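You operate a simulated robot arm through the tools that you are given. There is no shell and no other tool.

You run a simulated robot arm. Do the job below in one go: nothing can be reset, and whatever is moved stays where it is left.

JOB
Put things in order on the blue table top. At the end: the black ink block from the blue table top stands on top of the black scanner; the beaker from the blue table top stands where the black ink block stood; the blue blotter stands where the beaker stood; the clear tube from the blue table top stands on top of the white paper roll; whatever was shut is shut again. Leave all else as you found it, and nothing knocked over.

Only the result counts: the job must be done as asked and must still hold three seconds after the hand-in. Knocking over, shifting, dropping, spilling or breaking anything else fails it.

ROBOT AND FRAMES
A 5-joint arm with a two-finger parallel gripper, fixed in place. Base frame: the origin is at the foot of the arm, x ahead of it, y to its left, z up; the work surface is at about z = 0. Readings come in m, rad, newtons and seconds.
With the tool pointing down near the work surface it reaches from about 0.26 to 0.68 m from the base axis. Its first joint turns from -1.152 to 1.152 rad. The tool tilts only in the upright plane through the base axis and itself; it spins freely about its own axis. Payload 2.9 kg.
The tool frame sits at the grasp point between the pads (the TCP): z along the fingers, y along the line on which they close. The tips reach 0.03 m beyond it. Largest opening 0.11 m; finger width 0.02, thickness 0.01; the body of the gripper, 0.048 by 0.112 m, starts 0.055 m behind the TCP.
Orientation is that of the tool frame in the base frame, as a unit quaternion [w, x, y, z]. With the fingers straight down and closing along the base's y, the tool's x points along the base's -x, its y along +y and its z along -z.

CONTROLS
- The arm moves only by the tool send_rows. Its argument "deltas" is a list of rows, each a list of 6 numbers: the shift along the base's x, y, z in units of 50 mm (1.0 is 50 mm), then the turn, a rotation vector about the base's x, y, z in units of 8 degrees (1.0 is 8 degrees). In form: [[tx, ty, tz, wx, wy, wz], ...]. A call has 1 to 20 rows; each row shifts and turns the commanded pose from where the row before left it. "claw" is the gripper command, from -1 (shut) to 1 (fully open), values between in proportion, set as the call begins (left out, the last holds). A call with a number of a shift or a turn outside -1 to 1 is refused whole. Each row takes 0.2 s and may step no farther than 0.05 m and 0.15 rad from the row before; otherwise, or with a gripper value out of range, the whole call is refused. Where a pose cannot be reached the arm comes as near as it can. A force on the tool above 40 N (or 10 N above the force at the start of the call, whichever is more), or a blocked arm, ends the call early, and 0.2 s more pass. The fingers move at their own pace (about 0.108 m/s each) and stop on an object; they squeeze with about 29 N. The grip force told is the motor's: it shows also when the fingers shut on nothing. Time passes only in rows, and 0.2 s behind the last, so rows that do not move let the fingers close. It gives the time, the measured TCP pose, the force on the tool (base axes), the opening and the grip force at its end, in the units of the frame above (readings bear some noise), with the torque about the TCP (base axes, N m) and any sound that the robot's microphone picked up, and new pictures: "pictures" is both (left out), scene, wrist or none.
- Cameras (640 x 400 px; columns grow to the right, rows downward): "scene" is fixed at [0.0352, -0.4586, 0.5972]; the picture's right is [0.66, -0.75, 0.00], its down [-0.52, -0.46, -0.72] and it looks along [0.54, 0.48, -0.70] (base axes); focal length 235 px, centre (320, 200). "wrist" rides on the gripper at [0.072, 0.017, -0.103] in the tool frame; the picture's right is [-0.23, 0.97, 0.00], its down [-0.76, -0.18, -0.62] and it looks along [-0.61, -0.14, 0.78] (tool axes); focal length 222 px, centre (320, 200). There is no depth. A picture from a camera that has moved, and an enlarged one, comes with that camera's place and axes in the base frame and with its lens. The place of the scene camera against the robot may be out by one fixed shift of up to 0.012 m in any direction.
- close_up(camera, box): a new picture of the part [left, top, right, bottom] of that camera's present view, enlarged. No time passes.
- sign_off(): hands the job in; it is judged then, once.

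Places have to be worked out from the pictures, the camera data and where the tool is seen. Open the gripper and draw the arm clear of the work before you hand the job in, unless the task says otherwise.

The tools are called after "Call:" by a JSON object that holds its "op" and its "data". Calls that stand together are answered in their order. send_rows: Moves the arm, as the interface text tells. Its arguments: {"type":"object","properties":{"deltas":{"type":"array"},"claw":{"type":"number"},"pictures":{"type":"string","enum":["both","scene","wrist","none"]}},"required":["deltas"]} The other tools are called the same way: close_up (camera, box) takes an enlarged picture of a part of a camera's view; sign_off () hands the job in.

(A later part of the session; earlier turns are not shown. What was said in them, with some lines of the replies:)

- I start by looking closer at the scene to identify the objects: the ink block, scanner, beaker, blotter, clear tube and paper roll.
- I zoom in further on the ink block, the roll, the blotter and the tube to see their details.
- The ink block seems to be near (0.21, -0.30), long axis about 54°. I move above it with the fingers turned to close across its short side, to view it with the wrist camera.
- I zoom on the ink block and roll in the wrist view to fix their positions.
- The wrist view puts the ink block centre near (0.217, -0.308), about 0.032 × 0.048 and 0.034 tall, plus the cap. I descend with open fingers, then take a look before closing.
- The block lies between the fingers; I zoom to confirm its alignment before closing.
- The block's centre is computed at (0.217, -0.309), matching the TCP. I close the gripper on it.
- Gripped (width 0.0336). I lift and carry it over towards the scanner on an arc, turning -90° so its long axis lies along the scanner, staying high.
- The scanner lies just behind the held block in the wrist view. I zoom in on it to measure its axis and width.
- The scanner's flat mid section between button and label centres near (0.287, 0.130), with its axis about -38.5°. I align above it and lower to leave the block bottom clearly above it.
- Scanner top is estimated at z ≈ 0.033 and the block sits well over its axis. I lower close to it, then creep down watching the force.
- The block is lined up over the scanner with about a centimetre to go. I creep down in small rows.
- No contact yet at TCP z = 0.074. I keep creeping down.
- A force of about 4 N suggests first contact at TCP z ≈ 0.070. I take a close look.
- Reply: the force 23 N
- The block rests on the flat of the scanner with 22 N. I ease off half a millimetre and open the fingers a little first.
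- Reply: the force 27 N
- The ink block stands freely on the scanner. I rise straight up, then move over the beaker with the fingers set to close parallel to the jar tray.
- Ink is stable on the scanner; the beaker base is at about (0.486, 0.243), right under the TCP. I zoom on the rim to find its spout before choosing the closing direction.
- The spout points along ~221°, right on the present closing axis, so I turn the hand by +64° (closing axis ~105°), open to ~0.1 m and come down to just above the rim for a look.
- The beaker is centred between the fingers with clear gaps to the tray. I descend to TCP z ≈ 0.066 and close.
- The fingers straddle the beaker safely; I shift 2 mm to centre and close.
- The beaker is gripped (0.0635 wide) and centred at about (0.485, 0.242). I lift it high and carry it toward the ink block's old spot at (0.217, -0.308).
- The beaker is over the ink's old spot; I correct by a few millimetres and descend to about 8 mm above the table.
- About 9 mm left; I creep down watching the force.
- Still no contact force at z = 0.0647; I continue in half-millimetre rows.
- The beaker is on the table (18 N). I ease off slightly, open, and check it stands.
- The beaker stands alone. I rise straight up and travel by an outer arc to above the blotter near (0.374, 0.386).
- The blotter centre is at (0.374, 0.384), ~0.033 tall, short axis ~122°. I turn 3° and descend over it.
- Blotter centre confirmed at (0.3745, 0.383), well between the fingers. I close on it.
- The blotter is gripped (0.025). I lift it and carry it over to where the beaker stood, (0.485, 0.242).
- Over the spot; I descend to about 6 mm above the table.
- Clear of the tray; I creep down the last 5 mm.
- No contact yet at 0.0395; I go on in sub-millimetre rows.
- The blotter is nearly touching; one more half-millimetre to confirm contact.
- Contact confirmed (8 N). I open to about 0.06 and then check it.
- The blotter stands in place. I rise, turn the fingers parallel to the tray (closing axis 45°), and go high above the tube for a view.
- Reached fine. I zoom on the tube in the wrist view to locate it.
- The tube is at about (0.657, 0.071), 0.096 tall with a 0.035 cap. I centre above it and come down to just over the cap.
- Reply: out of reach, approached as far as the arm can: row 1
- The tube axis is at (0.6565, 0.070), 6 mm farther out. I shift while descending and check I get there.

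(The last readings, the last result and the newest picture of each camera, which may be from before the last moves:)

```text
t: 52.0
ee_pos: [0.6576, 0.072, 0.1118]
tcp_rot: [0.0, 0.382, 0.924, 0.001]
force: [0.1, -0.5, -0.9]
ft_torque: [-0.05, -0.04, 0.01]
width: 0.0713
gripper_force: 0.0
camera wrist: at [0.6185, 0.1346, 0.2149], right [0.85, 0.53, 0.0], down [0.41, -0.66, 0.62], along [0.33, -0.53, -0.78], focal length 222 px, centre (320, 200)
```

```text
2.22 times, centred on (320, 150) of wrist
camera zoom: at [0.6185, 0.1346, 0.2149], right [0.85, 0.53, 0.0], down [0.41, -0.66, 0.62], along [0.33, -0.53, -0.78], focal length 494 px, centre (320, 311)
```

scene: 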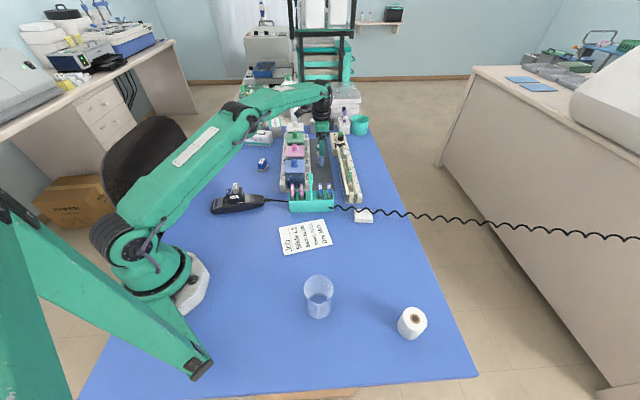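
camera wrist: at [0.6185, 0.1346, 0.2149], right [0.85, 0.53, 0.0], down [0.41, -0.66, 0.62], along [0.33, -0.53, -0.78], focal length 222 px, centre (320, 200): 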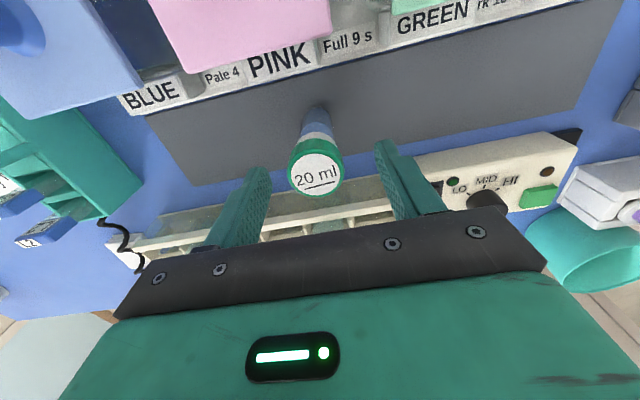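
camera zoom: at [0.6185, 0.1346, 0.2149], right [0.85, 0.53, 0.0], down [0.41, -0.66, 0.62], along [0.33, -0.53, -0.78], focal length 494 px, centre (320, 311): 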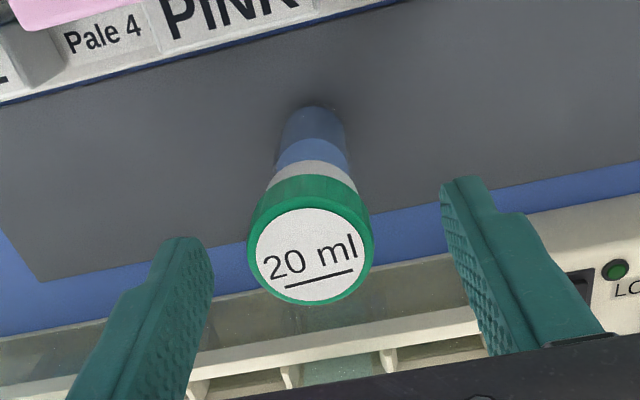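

Well centred. I descend to TCP z ≈ 0.070 and check before closing.

Call:
{"op": "send_rows", "data": {"deltas": [[-0.025, 0, -0.4, 0, 0, 0], [0, 0, -0.3, 0, 0, 0], [0, 0, -0.14, 0, 0, 0], [0, 0, 0, 0, 0, 0]]}}

Call:
{"op": "close_up", "data": {"camera": "wrist", "box": [200, 60, 440, 240]}}

Call:
{"op": "close_up", "data": {"camera": "scene", "box": [270, 100, 380, 180]}}

```text
t: 53.0
ee_pos: [0.657, 0.0719, 0.0681]
tcp_rot: [0.0, 0.383, 0.924, 0.0]
force: [0.0, 1.0, -0.7]
ft_torque: [0.0, -0.03, 0.0]
width: 0.0716
gripper_force: 0.1
camera wrist: at [0.6179, 0.1346, 0.1731], right [0.85, 0.53, 0.0], down [0.41, -0.66, 0.62], along [0.33, -0.53, -0.78], focal length 222 px, centre (320, 200)
```

scene: 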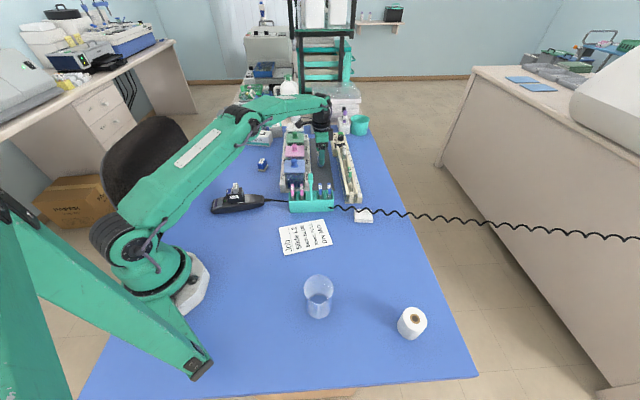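
wrist: 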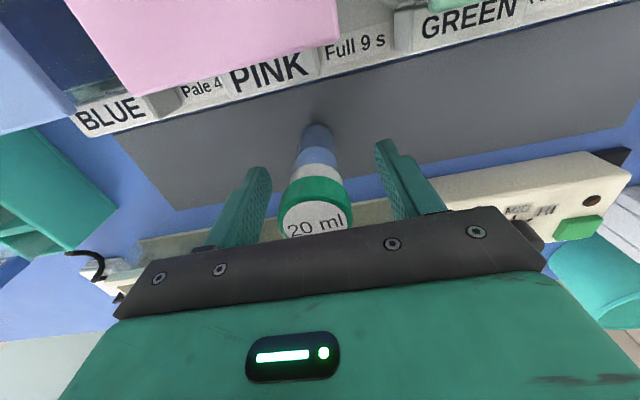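

```text
2.22 times, centred on (320, 150) of wrist
camera zoom: at [0.6179, 0.1346, 0.1731], right [0.85, 0.53, 0.0], down [0.41, -0.66, 0.62], along [0.33, -0.53, -0.78], focal length 494 px, centre (320, 311)
```

zoom: 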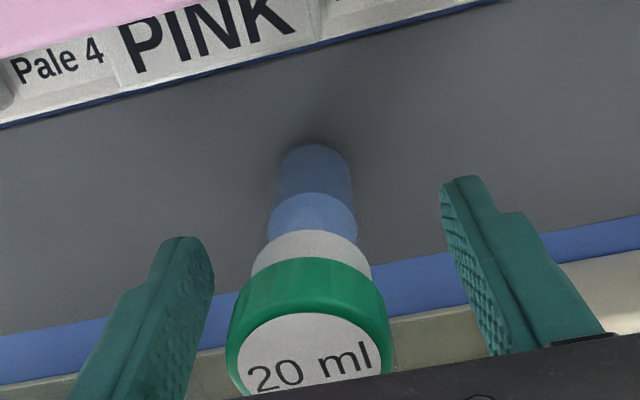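

```text
5.00 times, centred on (325, 140) of scene
camera zoom: at [0.0352, -0.4586, 0.5972], right [0.66, -0.75, 0.0], down [-0.52, -0.46, -0.72], along [0.54, 0.48, -0.7], focal length 1176 px, centre (295, 500)
```

zoom: 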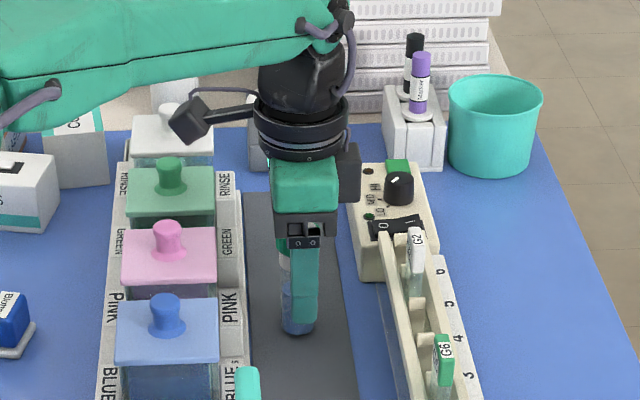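

Everything clear with no contact force. I close on the tube.

Call:
{"op": "send_rows", "data": {"deltas": [[0, 0, 0, 0, 0, 0], [0, 0, 0, 0, 0, 0], [0, 0, 0, 0, 0, 0], [0, 0, 0, 0, 0, 0]], "claw": -1}}

Call:
{"op": "close_up", "data": {"camera": "wrist", "box": [200, 60, 440, 240]}}

Call:
{"op": "close_up", "data": {"camera": "scene", "box": [290, 120, 350, 175]}}

```text
t: 54.0
ee_pos: [0.6564, 0.0717, 0.0694]
tcp_rot: [0.001, 0.381, 0.925, 0.0]
force: [-0.2, -0.6, -1.4]
ft_torque: [0.0, 0.0, -0.02]
width: 0.0338
gripper_force: 28.8
camera wrist: at [0.6179, 0.1346, 0.1733], right [0.85, 0.53, 0.0], down [0.41, -0.66, 0.62], along [0.33, -0.53, -0.78], focal length 222 px, centre (320, 200)
```

scene: 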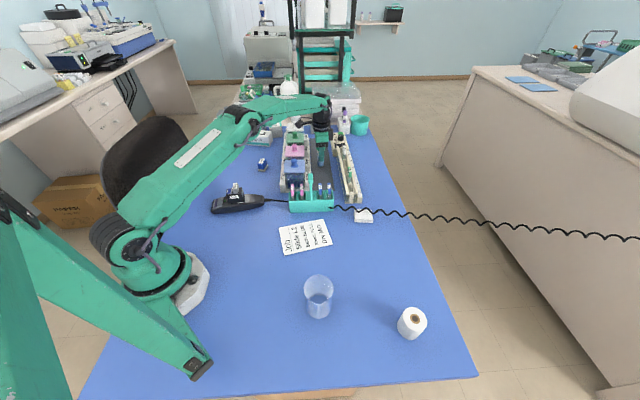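
wrist: 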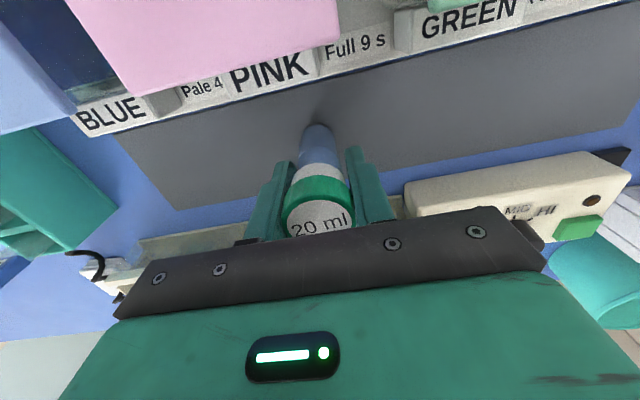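

```text
2.22 times, centred on (320, 150) of wrist
camera zoom: at [0.6179, 0.1346, 0.1733], right [0.85, 0.53, 0.0], down [0.41, -0.66, 0.62], along [0.33, -0.53, -0.78], focal length 494 px, centre (320, 311)
```

zoom: 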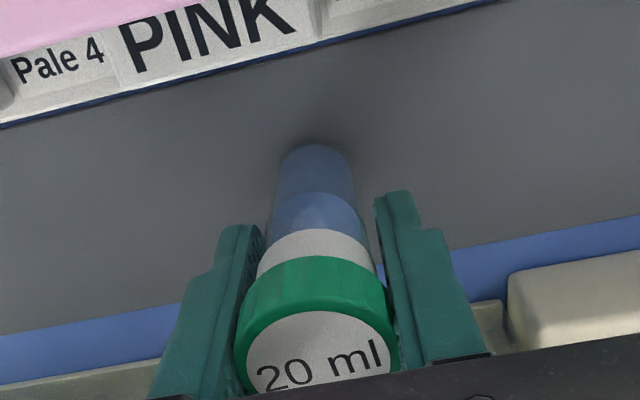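

```text
7.27 times, centred on (320, 148) of scene
camera zoom: at [0.0352, -0.4586, 0.5972], right [0.66, -0.75, 0.0], down [-0.52, -0.46, -0.72], along [0.54, 0.48, -0.7], focal length 1711 px, centre (320, 582)
```

zoom: 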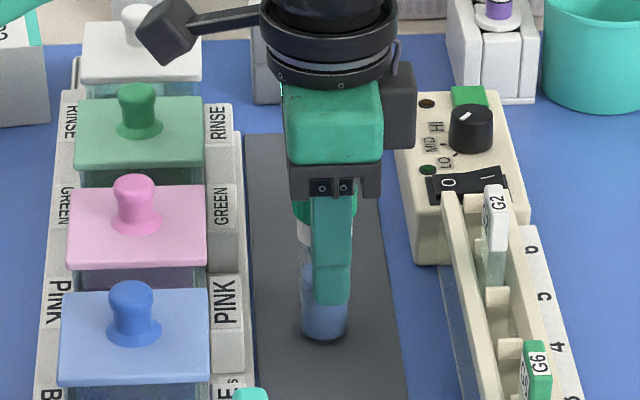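

Gripped at the cap (0.0338). I lift 2 cm slowly to see that the whole tube comes along.

Call:
{"op": "send_rows", "data": {"deltas": [[0, 0, 0.1, 0, 0, 0], [0, 0, 0.2, 0, 0, 0], [0, 0, 0.2, 0, 0, 0], [0, 0, 0, 0, 0, 0]]}}

Call:
{"op": "close_up", "data": {"camera": "scene", "box": [290, 120, 350, 175]}}

Call:
{"op": "close_up", "data": {"camera": "wrist", "box": [200, 60, 440, 240]}}

```text
t: 55.0
ee_pos: [0.6571, 0.0716, 0.0946]
tcp_rot: [0.0, 0.382, 0.924, -0.001]
force: [-0.8, 0.6, 0.1]
ft_torque: [-0.01, 0.02, 0.03]
width: 0.0335
gripper_force: 28.6
camera wrist: at [0.6179, 0.1345, 0.1983], right [0.85, 0.53, 0.0], down [0.41, -0.66, 0.62], along [0.33, -0.53, -0.78], focal length 222 px, centre (320, 200)
```

scene: 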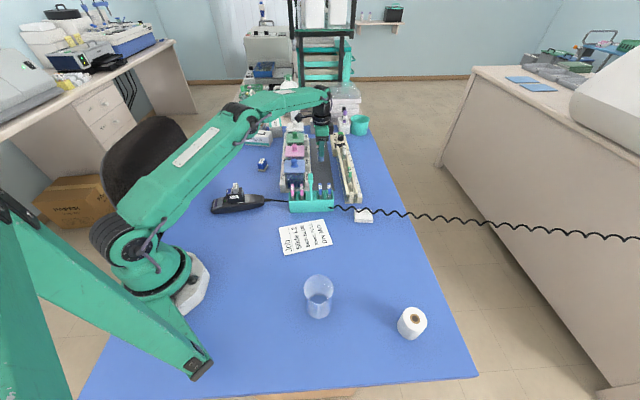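
wrist: 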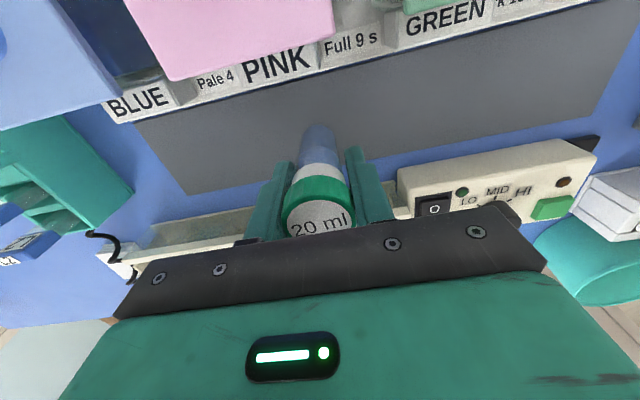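

```text
7.27 times, centred on (320, 148) of scene
camera zoom: at [0.0352, -0.4586, 0.5972], right [0.66, -0.75, 0.0], down [-0.52, -0.46, -0.72], along [0.54, 0.48, -0.7], focal length 1711 px, centre (320, 582)
```

zoom: 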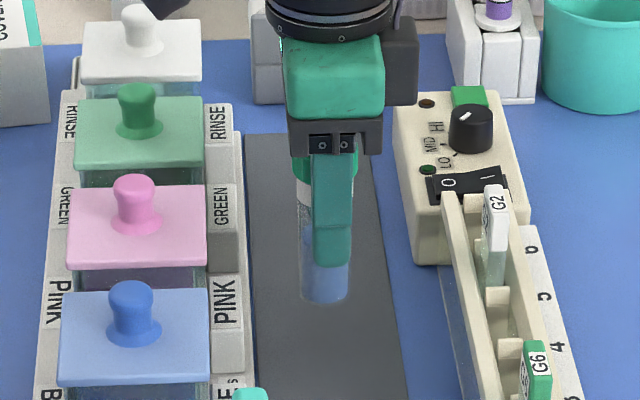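

```text
2.22 times, centred on (320, 150) of wrist
camera zoom: at [0.6179, 0.1345, 0.1983], right [0.85, 0.53, 0.0], down [0.41, -0.66, 0.62], along [0.33, -0.53, -0.78], focal length 494 px, centre (320, 311)
```

zoom: 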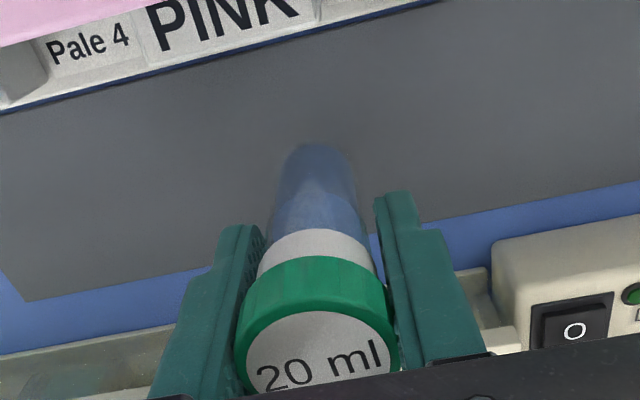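

The whole tube lifts with its cap. I raise it, draw in slightly, and carry it over to the paper roll, whose top centre I judge at (0.313, -0.495), z ≈ 0.058.

Call:
{"op": "send_rows", "data": {"deltas": [[0, 0, 0.5, 0, 0, 0], [0, 0, 0.5, 0, 0, 0], [-0.285, -0.21, 0.375, 0, 0, 0], [-0.285, -0.21, 0.375, 0, 0, 0], [-0.285, -0.21, 0.375, 0, 0, 0], [-0.285, -0.21, 0.375, 0, 0, 0], [-0.4415, -0.8077, 0, 0, 0, 0], [-0.4415, -0.8077, 0, 0, 0, 0], [-0.4415, -0.8077, 0, 0, 0, 0], [-0.4415, -0.8077, 0, 0, 0, 0], [-0.4415, -0.8077, 0, 0, 0, 0], [-0.4415, -0.8077, 0, 0, 0, 0], [-0.4415, -0.8077, 0, 0, 0, 0], [-0.4415, -0.8077, 0, 0, 0, 0], [-0.4415, -0.8077, 0, 0, 0, 0], [-0.4415, -0.8077, 0, 0, 0, 0], [-0.4415, -0.8077, 0, 0, 0, 0], [-0.3, -0.5, 0, 0, 0, 0], [0, 0, 0, 0, 0, 0]]}}

Call:
{"op": "close_up", "data": {"camera": "scene", "box": [300, 200, 460, 350]}}

Call:
{"op": "close_up", "data": {"camera": "wrist", "box": [200, 20, 440, 240]}}

```text
t: 59.0
ee_pos: [0.3418, -0.4417, 0.2173]
tcp_rot: [0.0, 0.38, 0.925, -0.001]
force: [0.2, 0.0, -0.6]
ft_torque: [0.0, -0.02, -0.01]
width: 0.0334
gripper_force: 29.2
camera wrist: at [0.3035, -0.3782, 0.3216], right [0.85, 0.53, 0.0], down [0.41, -0.66, 0.62], along [0.33, -0.53, -0.78], focal length 222 px, centre (320, 200)
```

scene: 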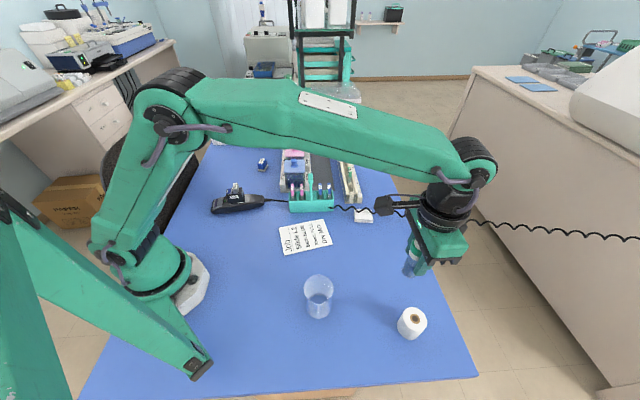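
wrist: 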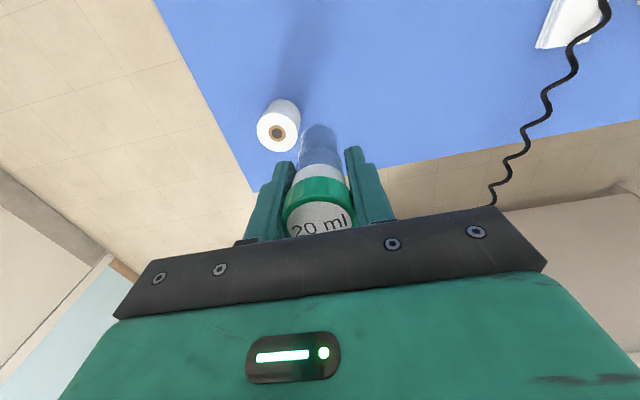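

```text
2.67 times, centred on (380, 275) of scene
camera zoom: at [0.0352, -0.4586, 0.5972], right [0.66, -0.75, 0.0], down [-0.52, -0.46, -0.72], along [0.54, 0.48, -0.7], focal length 627 px, centre (160, 0)
```

zoom: 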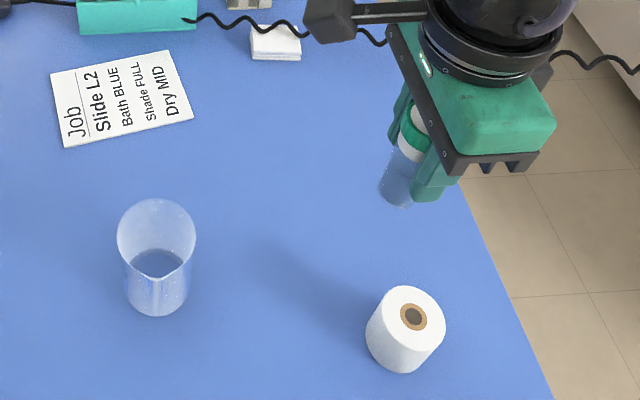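

```text
1.82 times, centred on (320, 130) of wrist
camera zoom: at [0.3035, -0.3782, 0.3216], right [0.85, 0.53, 0.0], down [0.41, -0.66, 0.62], along [0.33, -0.53, -0.78], focal length 404 px, centre (320, 327)
```

zoom: 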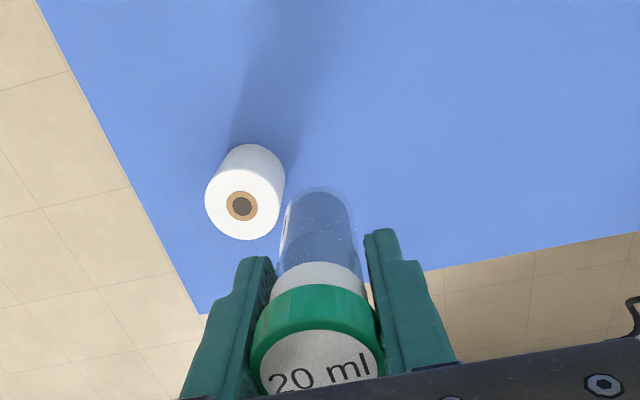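

I zoom on the roll from here to refine its position.

Call:
{"op": "close_up", "data": {"camera": "wrist", "box": [245, 85, 325, 165]}}

```text
5.00 times, centred on (285, 125) of wrist
camera zoom: at [0.3035, -0.3782, 0.3216], right [0.85, 0.53, 0.0], down [0.41, -0.66, 0.62], along [0.33, -0.53, -0.78], focal length 1111 px, centre (495, 575)
```

zoom: 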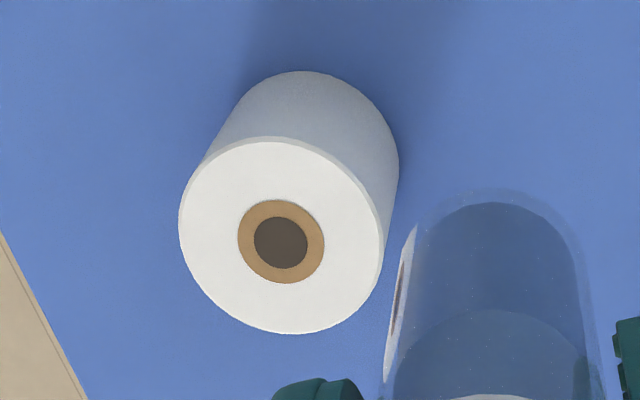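

The roll's top centre is at (0.315, -0.4955). I centre the tube over it and lower to roughly 15 mm above its top.

Call:
{"op": "send_rows", "data": {"deltas": [[-0.278, -0.55, 0, 0, 0, 0], [-0.278, -0.55, 0, 0, 0, 0], [0, 0, -0.5, 0, 0, 0], [0, 0, -0.6, 0, 0, 0], [0, 0, -0.4, 0, 0, 0], [0, 0, 0, 0, 0, 0]]}}

Call:
{"op": "close_up", "data": {"camera": "scene", "box": [370, 260, 460, 350]}}

Call:
{"op": "close_up", "data": {"camera": "wrist", "box": [220, 40, 420, 220]}}

```text
t: 60.4
ee_pos: [0.3142, -0.4966, 0.1447]
tcp_rot: [0.0, 0.382, 0.924, 0.001]
force: [-0.5, -0.3, 0.4]
ft_torque: [-0.04, -0.01, -0.01]
width: 0.0336
gripper_force: 28.9
camera wrist: at [0.2749, -0.4331, 0.2481], right [0.85, 0.53, 0.0], down [0.41, -0.66, 0.62], along [0.33, -0.53, -0.78], focal length 222 px, centre (320, 200)
```

scene: 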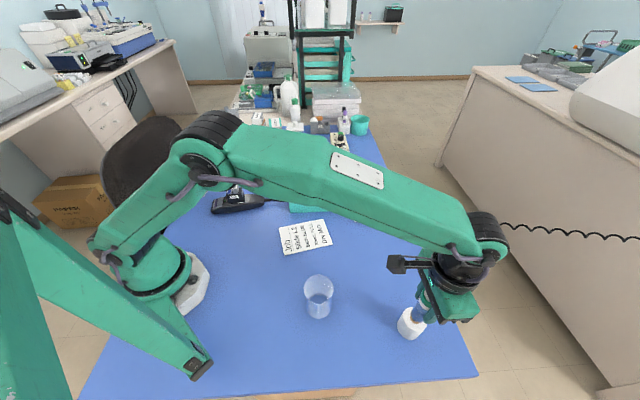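
wrist: 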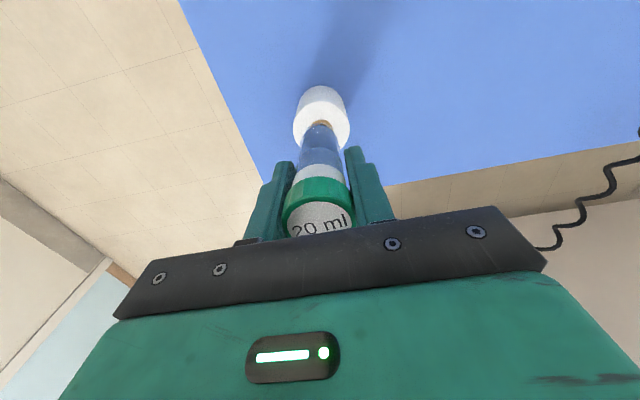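

```text
4.44 times, centred on (415, 305) of scene
camera zoom: at [0.0352, -0.4586, 0.5972], right [0.66, -0.75, 0.0], down [-0.52, -0.46, -0.72], along [0.54, 0.48, -0.7], focal length 1046 px, centre (-102, -267)
```

zoom: 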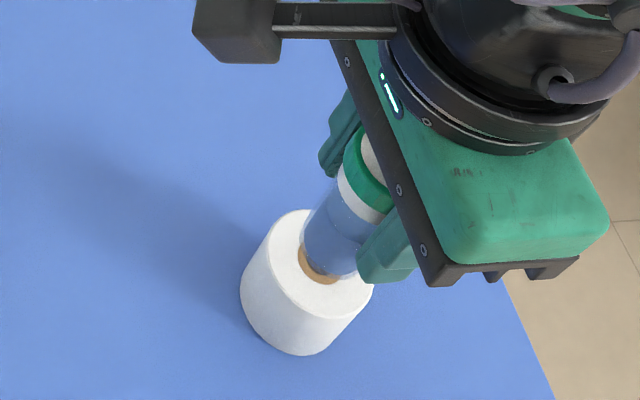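

```text
2.22 times, centred on (320, 130) of wrist
camera zoom: at [0.2749, -0.4331, 0.2481], right [0.85, 0.53, 0.0], down [0.41, -0.66, 0.62], along [0.33, -0.53, -0.78], focal length 494 px, centre (320, 356)
```

zoom: 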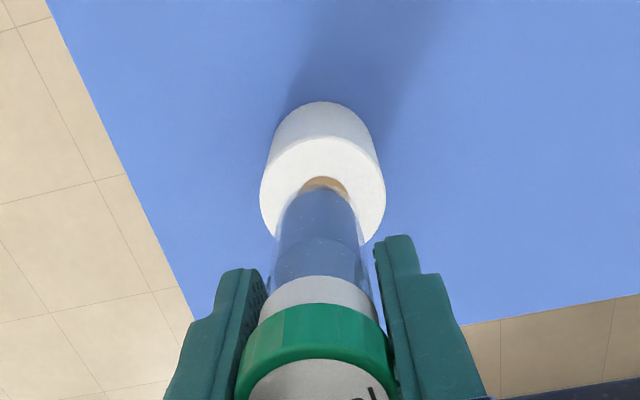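

Alignment is within a couple of millimetres (tube radius 13.5 mm, roll radius 25 mm). I lower to near contact and then creep.

Call:
{"op": "send_rows", "data": {"deltas": [[-0.015, 0.015, -0.12, 0, 0, 0], [0, 0, -0.12, 0, 0, 0], [0, 0, -0.04, 0, 0, 0], [0, 0, 0, 0, 0, 0]], "pictures": "scene"}}

Call:
{"op": "close_up", "data": {"camera": "scene", "box": [370, 270, 460, 350]}}

Call:
{"op": "close_up", "data": {"camera": "wrist", "box": [260, 70, 380, 190]}}

```text
t: 61.4
ee_pos: [0.3125, -0.4957, 0.1305]
tcp_rot: [0.0, 0.381, 0.924, 0.0]
force: [0.3, -0.8, 0.6]
ft_torque: [-0.02, -0.03, -0.03]
width: 0.0337
gripper_force: 29.1
```

scene: 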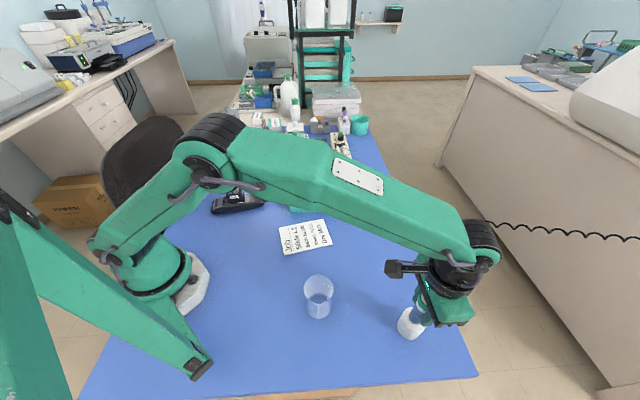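

```text
5.00 times, centred on (415, 310) of scene
camera zoom: at [0.0352, -0.4586, 0.5972], right [0.66, -0.75, 0.0], down [-0.52, -0.46, -0.72], along [0.54, 0.48, -0.7], focal length 1176 px, centre (-155, -350)
```

zoom: 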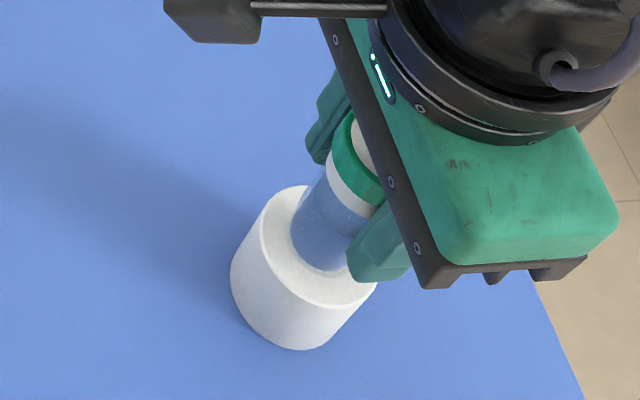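

```text
3.33 times, centred on (320, 130) of wrist
camera zoom: at [0.2737, -0.4322, 0.2345], right [0.85, 0.53, 0.0], down [0.41, -0.66, 0.62], along [0.33, -0.53, -0.78], focal length 740 px, centre (320, 433)
```

zoom: 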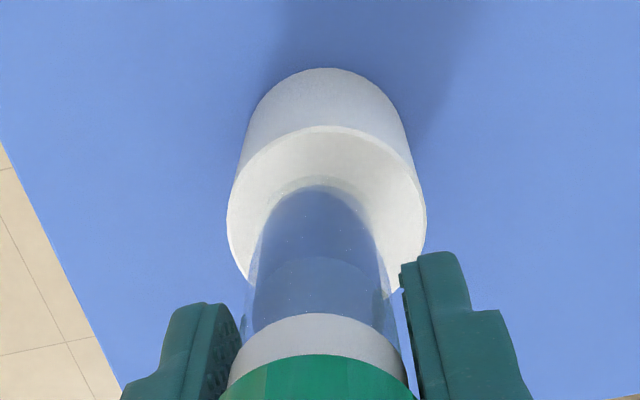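

The tube is nearly down and close to central; I nudge 1.5 mm and creep to contact.

Call:
{"op": "send_rows", "data": {"deltas": [[0.03, 0.015, -0.03, 0, 0, 0], [0, 0, -0.03, 0, 0, 0], [0, 0, 0, 0, 0, 0]], "pictures": "none"}}

```text
t: 62.2
ee_pos: [0.3154, -0.4952, 0.1261]
tcp_rot: [0.0, 0.382, 0.924, 0.0]
force: [1.0, -0.7, -0.7]
ft_torque: [0.0, 0.03, -0.01]
width: 0.0334
gripper_force: 28.6
```

No contact yet at z = 0.126; I continue in sub-millimetre steps.

Call:
{"op": "send_rows", "data": {"deltas": [[0, 0, -0.02, 0, 0, 0], [0, 0, 0, 0, 0, 0]], "pictures": "none"}}

Call:
{"op": "close_up", "data": {"camera": "wrist", "box": [260, 70, 380, 190]}}

```text
t: 62.8
ee_pos: [0.3144, -0.4948, 0.1264]
tcp_rot: [0.0, 0.382, 0.924, 0.0]
force: [0.3, -0.1, -0.2]
ft_torque: [0.01, -0.01, 0.0]
width: 0.0335
gripper_force: 29.2
```

```text
3.33 times, centred on (320, 130) of wrist
camera zoom: at [0.2751, -0.431, 0.2301], right [0.85, 0.53, 0.0], down [0.41, -0.66, 0.62], along [0.33, -0.53, -0.78], focal length 740 px, centre (320, 433)
```

zoom: 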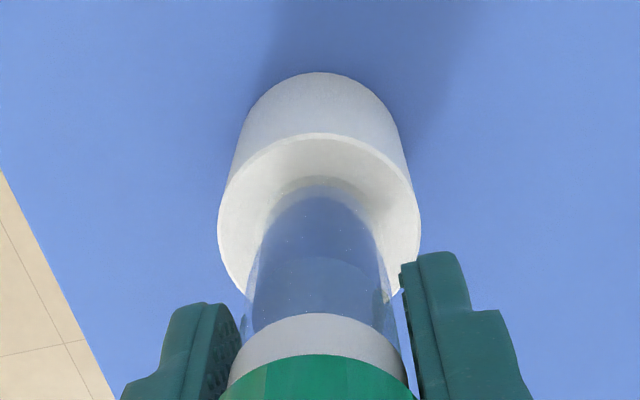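

Well centred now; contact shadows are close. I continue 1 mm at a time.

Call:
{"op": "send_rows", "data": {"deltas": [[0, 0, -0.02, 0, 0, 0], [0, 0, 0, 0, 0, 0]], "pictures": "none"}}

Call:
{"op": "send_rows", "data": {"deltas": [[0, 0, -0.015, 0, 0, 0], [0, 0, 0, 0, 0, 0]], "pictures": "none"}}

```text
t: 63.4
ee_pos: [0.3139, -0.4951, 0.1243]
tcp_rot: [0.0, 0.382, 0.924, 0.0]
force: [-0.2, 0.0, 0.0]
ft_torque: [0.0, 0.03, 0.0]
width: 0.0335
gripper_force: 28.9
```

```text
t: 64.0
ee_pos: [0.3139, -0.4947, 0.1233]
tcp_rot: [0.0, 0.382, 0.924, 0.0]
force: [-0.2, 0.5, -0.6]
ft_torque: [0.03, 0.03, 0.01]
width: 0.0336
gripper_force: 28.9
```

Call:
{"op": "send_rows", "data": {"deltas": [[0, 0, -0.015, 0, 0, 0], [0, 0, 0, 0, 0, 0]], "pictures": "none"}}

Call:
{"op": "close_up", "data": {"camera": "scene", "box": [390, 280, 440, 340]}}

```text
t: 64.6
ee_pos: [0.3137, -0.4942, 0.1236]
tcp_rot: [0.0, 0.382, 0.924, 0.0]
force: [-1.6, 0.2, 0.7]
ft_torque: [-0.01, 0.01, -0.01]
width: 0.0336
gripper_force: 28.6
```

```text
6.67 times, centred on (415, 310) of scene
camera zoom: at [0.0352, -0.4586, 0.5972], right [0.66, -0.75, 0.0], down [-0.52, -0.46, -0.72], along [0.54, 0.48, -0.7], focal length 1568 px, centre (-313, -533)
```

zoom: 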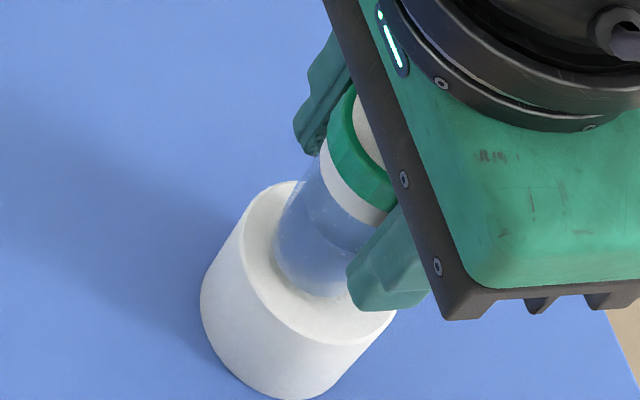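

The tube bottom appears at the roll's top surface, but no clear force yet. I take small steps until it loads.

Call:
{"op": "send_rows", "data": {"deltas": [[0, 0, -0.012, 0, 0, 0], [0, 0, 0, 0, 0, 0]], "pictures": "none"}}

```text
t: 65.2
ee_pos: [0.3144, -0.4952, 0.1244]
tcp_rot: [-0.001, 0.382, 0.924, 0.001]
force: [-0.5, 1.4, 3.9]
ft_torque: [0.08, 0.08, -0.01]
width: 0.0336
gripper_force: 29.1
```

Contact (about 4 N). I open the fingers gently and check the tube stands.

Call:
{"op": "send_rows", "data": {"deltas": [[0, 0, 0, 0, 0, 0], [0, 0, 0, 0, 0, 0], [0, 0, 0, 0, 0, 0]], "claw": 0.2}}

Call:
{"op": "close_up", "data": {"camera": "scene", "box": [380, 270, 450, 345]}}

Call:
{"op": "close_up", "data": {"camera": "wrist", "box": [200, 60, 440, 240]}}

```text
t: 66.0
ee_pos: [0.3138, -0.4945, 0.1229]
tcp_rot: [0.0, 0.382, 0.924, 0.0]
force: [-0.1, -0.2, -0.2]
ft_torque: [-0.01, -0.03, 0.03]
width: 0.0661
gripper_force: 0.0
camera wrist: at [0.2751, -0.431, 0.2273], right [0.85, 0.53, 0.0], down [0.41, -0.66, 0.62], along [0.33, -0.53, -0.78], focal length 222 px, centre (320, 200)
```

scene: 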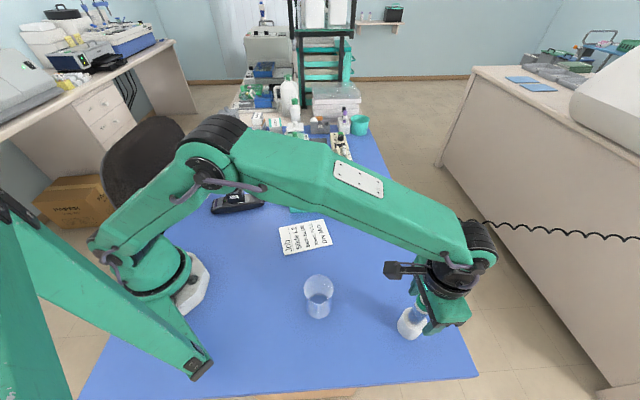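
wrist: 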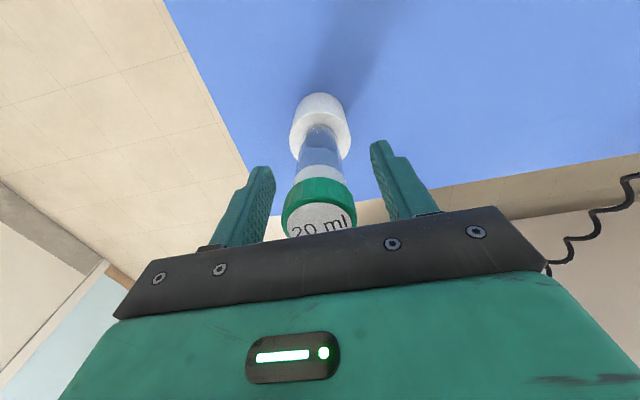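

```text
5.33 times, centred on (415, 308) of scene
camera zoom: at [0.0352, -0.4586, 0.5972], right [0.66, -0.75, 0.0], down [-0.52, -0.46, -0.72], along [0.54, 0.48, -0.7], focal length 1255 px, centre (-187, -373)
```

zoom: 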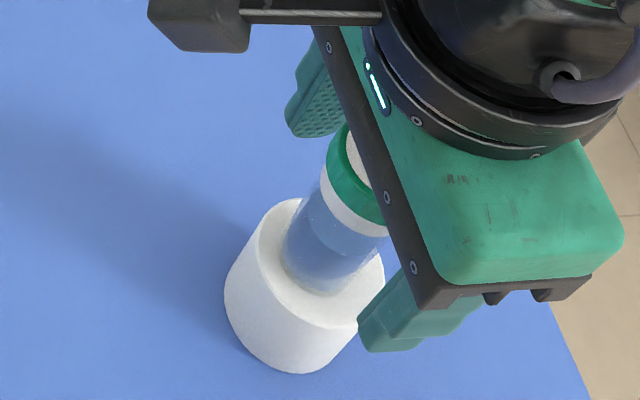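

```text
2.22 times, centred on (320, 150) of wrist
camera zoom: at [0.2751, -0.431, 0.2273], right [0.85, 0.53, 0.0], down [0.41, -0.66, 0.62], along [0.33, -0.53, -0.78], focal length 494 px, centre (320, 311)
```

zoom: 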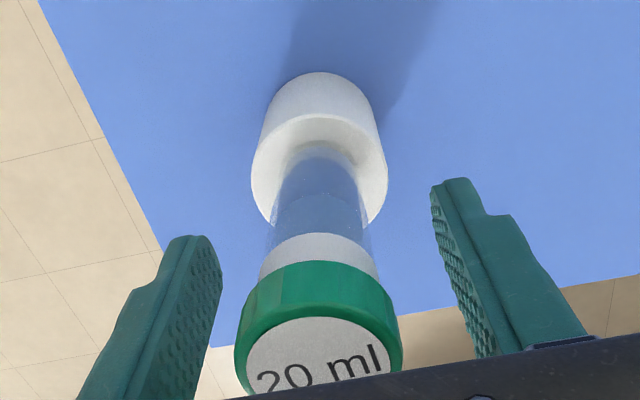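

The tube stands on the roll. I rise straight up well above it, then draw the arm back to a clear spot.

Call:
{"op": "send_rows", "data": {"deltas": [[0, 0, 0.3, 0, 0, 0], [0, 0, 0.6, 0, 0, 0], [0, 0, 0.8, 0, 0, 0], [0, 0, 0.8, 0, 0, 0], [0, 0, 0.5, 0, 0, 0], [0, 0, 0, 0, 0, 0]]}}

Call:
{"op": "send_rows", "data": {"deltas": [[0.1, 0.8, 0.1, 0, 0, 0], [0.1, 0.8, 0.1, 0, 0, 0], [0.1, 0.8, 0.1, 0, 0, 0], [0.1, 0.8, 0.1, 0, 0, 0], [0.1, 0.8, 0.1, 0, 0, 0], [0.1, 0.8, 0.1, 0, 0, 0], [0.1, 0.8, 0.1, 0, 0, 0], [0.1, 0.8, 0.1, 0, 0, 0], [0.1, 0.8, 0.1, 0, 0, 0], [0.1, 0.8, 0.1, 0, 0, 0], [0.1, 0.8, 0.1, 0, 0, 0], [0.1, 0.8, 0.1, 0, 0, 0], [0, 0, 0, 0, 0, 0]], "claw": 1}}

Call:
{"op": "close_up", "data": {"camera": "scene", "box": [370, 260, 460, 350]}}

Call:
{"op": "close_up", "data": {"camera": "scene", "box": [200, 120, 380, 230]}}

Call:
{"op": "close_up", "data": {"camera": "scene", "box": [270, 200, 450, 350]}}

```text
t: 67.4
ee_pos: [0.3156, -0.4935, 0.2724]
tcp_rot: [0.0, 0.382, 0.924, -0.001]
force: [0.3, -0.1, -0.9]
ft_torque: [0.01, 0.01, 0.0]
width: 0.0661
gripper_force: 0.2
camera wrist: at [0.2763, -0.4306, 0.3774], right [0.85, 0.53, 0.0], down [0.41, -0.66, 0.62], along [0.33, -0.53, -0.78], focal length 222 px, centre (320, 200)
```

scene: 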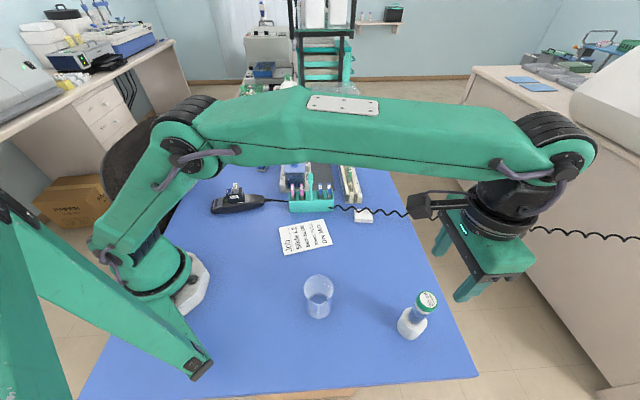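
wrist: 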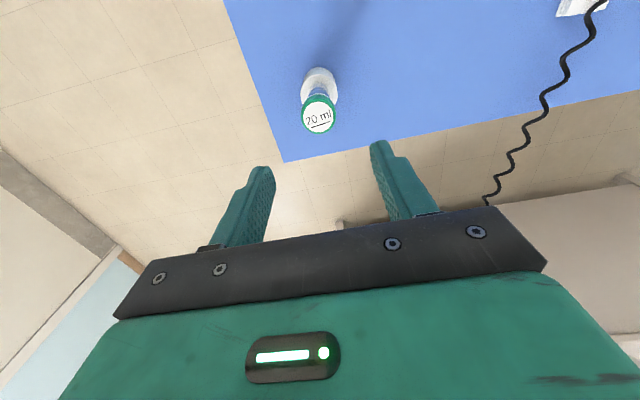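

```text
t: 70.2
ee_pos: [0.3723, -0.014, 0.3351]
tcp_rot: [-0.001, 0.382, 0.924, 0.0]
force: [-0.5, 1.0, -1.1]
ft_torque: [0.0, -0.04, 0.01]
width: 0.11
gripper_force: 0.2
camera wrist: at [0.3334, 0.0497, 0.4388], right [0.85, 0.53, 0.0], down [0.41, -0.66, 0.62], along [0.33, -0.53, -0.78], focal length 222 px, centre (320, 200)
```

scene: 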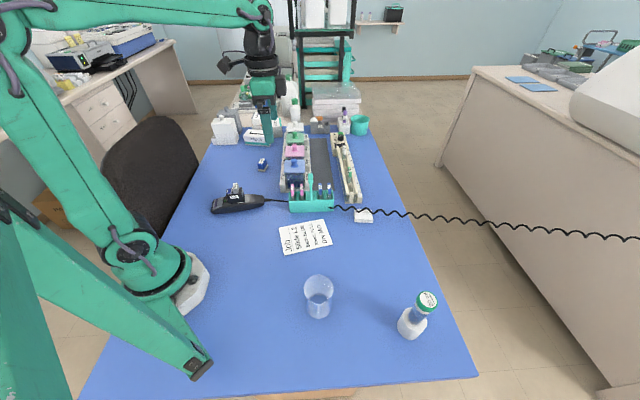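
wrist: 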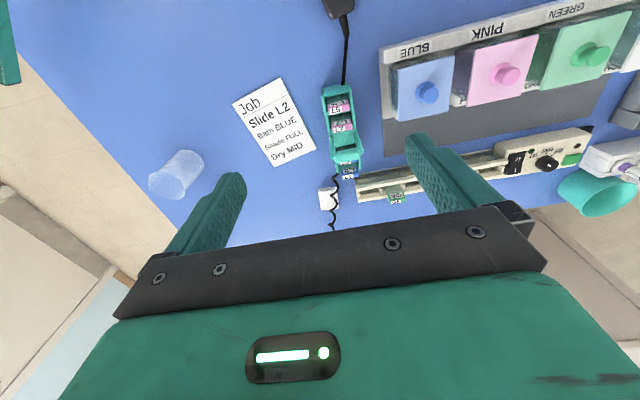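

```text
4.44 times, centred on (415, 305) of scene
camera zoom: at [0.0352, -0.4586, 0.5972], right [0.66, -0.75, 0.0], down [-0.52, -0.46, -0.72], along [0.54, 0.48, -0.7], focal length 1046 px, centre (-102, -267)
```

zoom: 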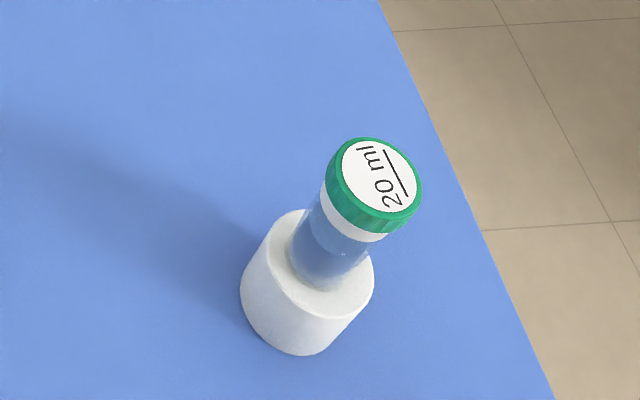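

```text
3.56 times, centred on (290, 175) of scene
camera zoom: at [0.0352, -0.4586, 0.5972], right [0.66, -0.75, 0.0], down [-0.52, -0.46, -0.72], along [0.54, 0.48, -0.7], focal length 837 px, centre (427, 289)
```

zoom: 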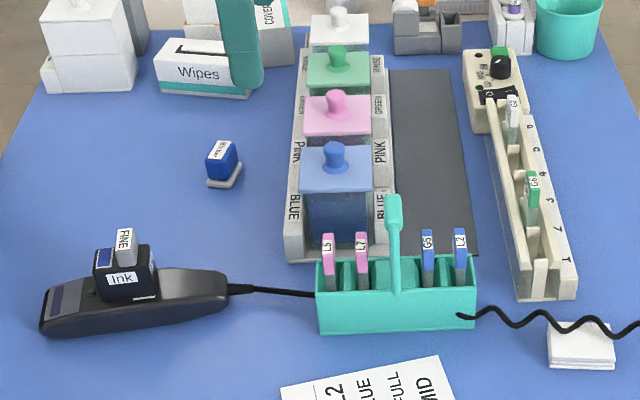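

```text
2.67 times, centred on (360, 275) of scene
camera zoom: at [0.0352, -0.4586, 0.5972], right [0.66, -0.75, 0.0], down [-0.52, -0.46, -0.72], along [0.54, 0.48, -0.7], focal length 627 px, centre (213, 0)
```

zoom: 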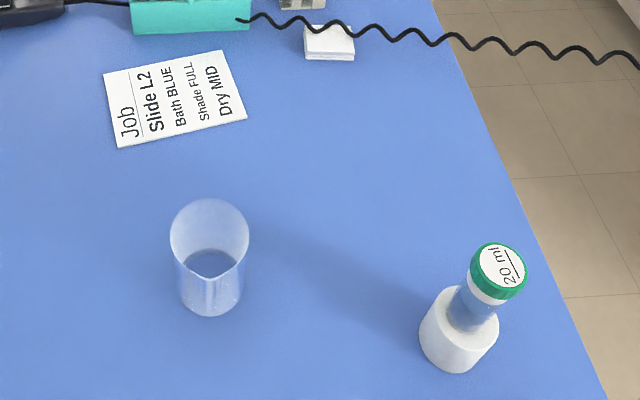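

The pictures show the ink block upright on the scanner, the beaker in the ink block's old spot, the blotter in the beaker's old spot, and the capped tube upright on the paper roll. Everything else looks undisturbed. The gripper is open and the arm is clear of the work, so I hand the job in.

Call:
{"op": "sign_off", "data": {}}

```text
The job is handed in.
```

I made all four moves and handed the job in. I have no verdict back yet. In the last pictures before hand-in, everything was standing where I'd put it:

- **Ink block:** upright on top of the black scanner, on the flat part between the button and the label.
- **Beaker:** upright where the ink block stood, about (0.216, -0.308).
- **Blotter:** upright where the beaker stood, about (0.486, 0.243).
- **Clear tube:** upright on top of the paper roll, still capped and close to the roll's centre.

I opened nothing, so there was nothing to shut again. I saw nothing else moved or knocked over. The gripper was open and the arm clear of the work at hand-in.
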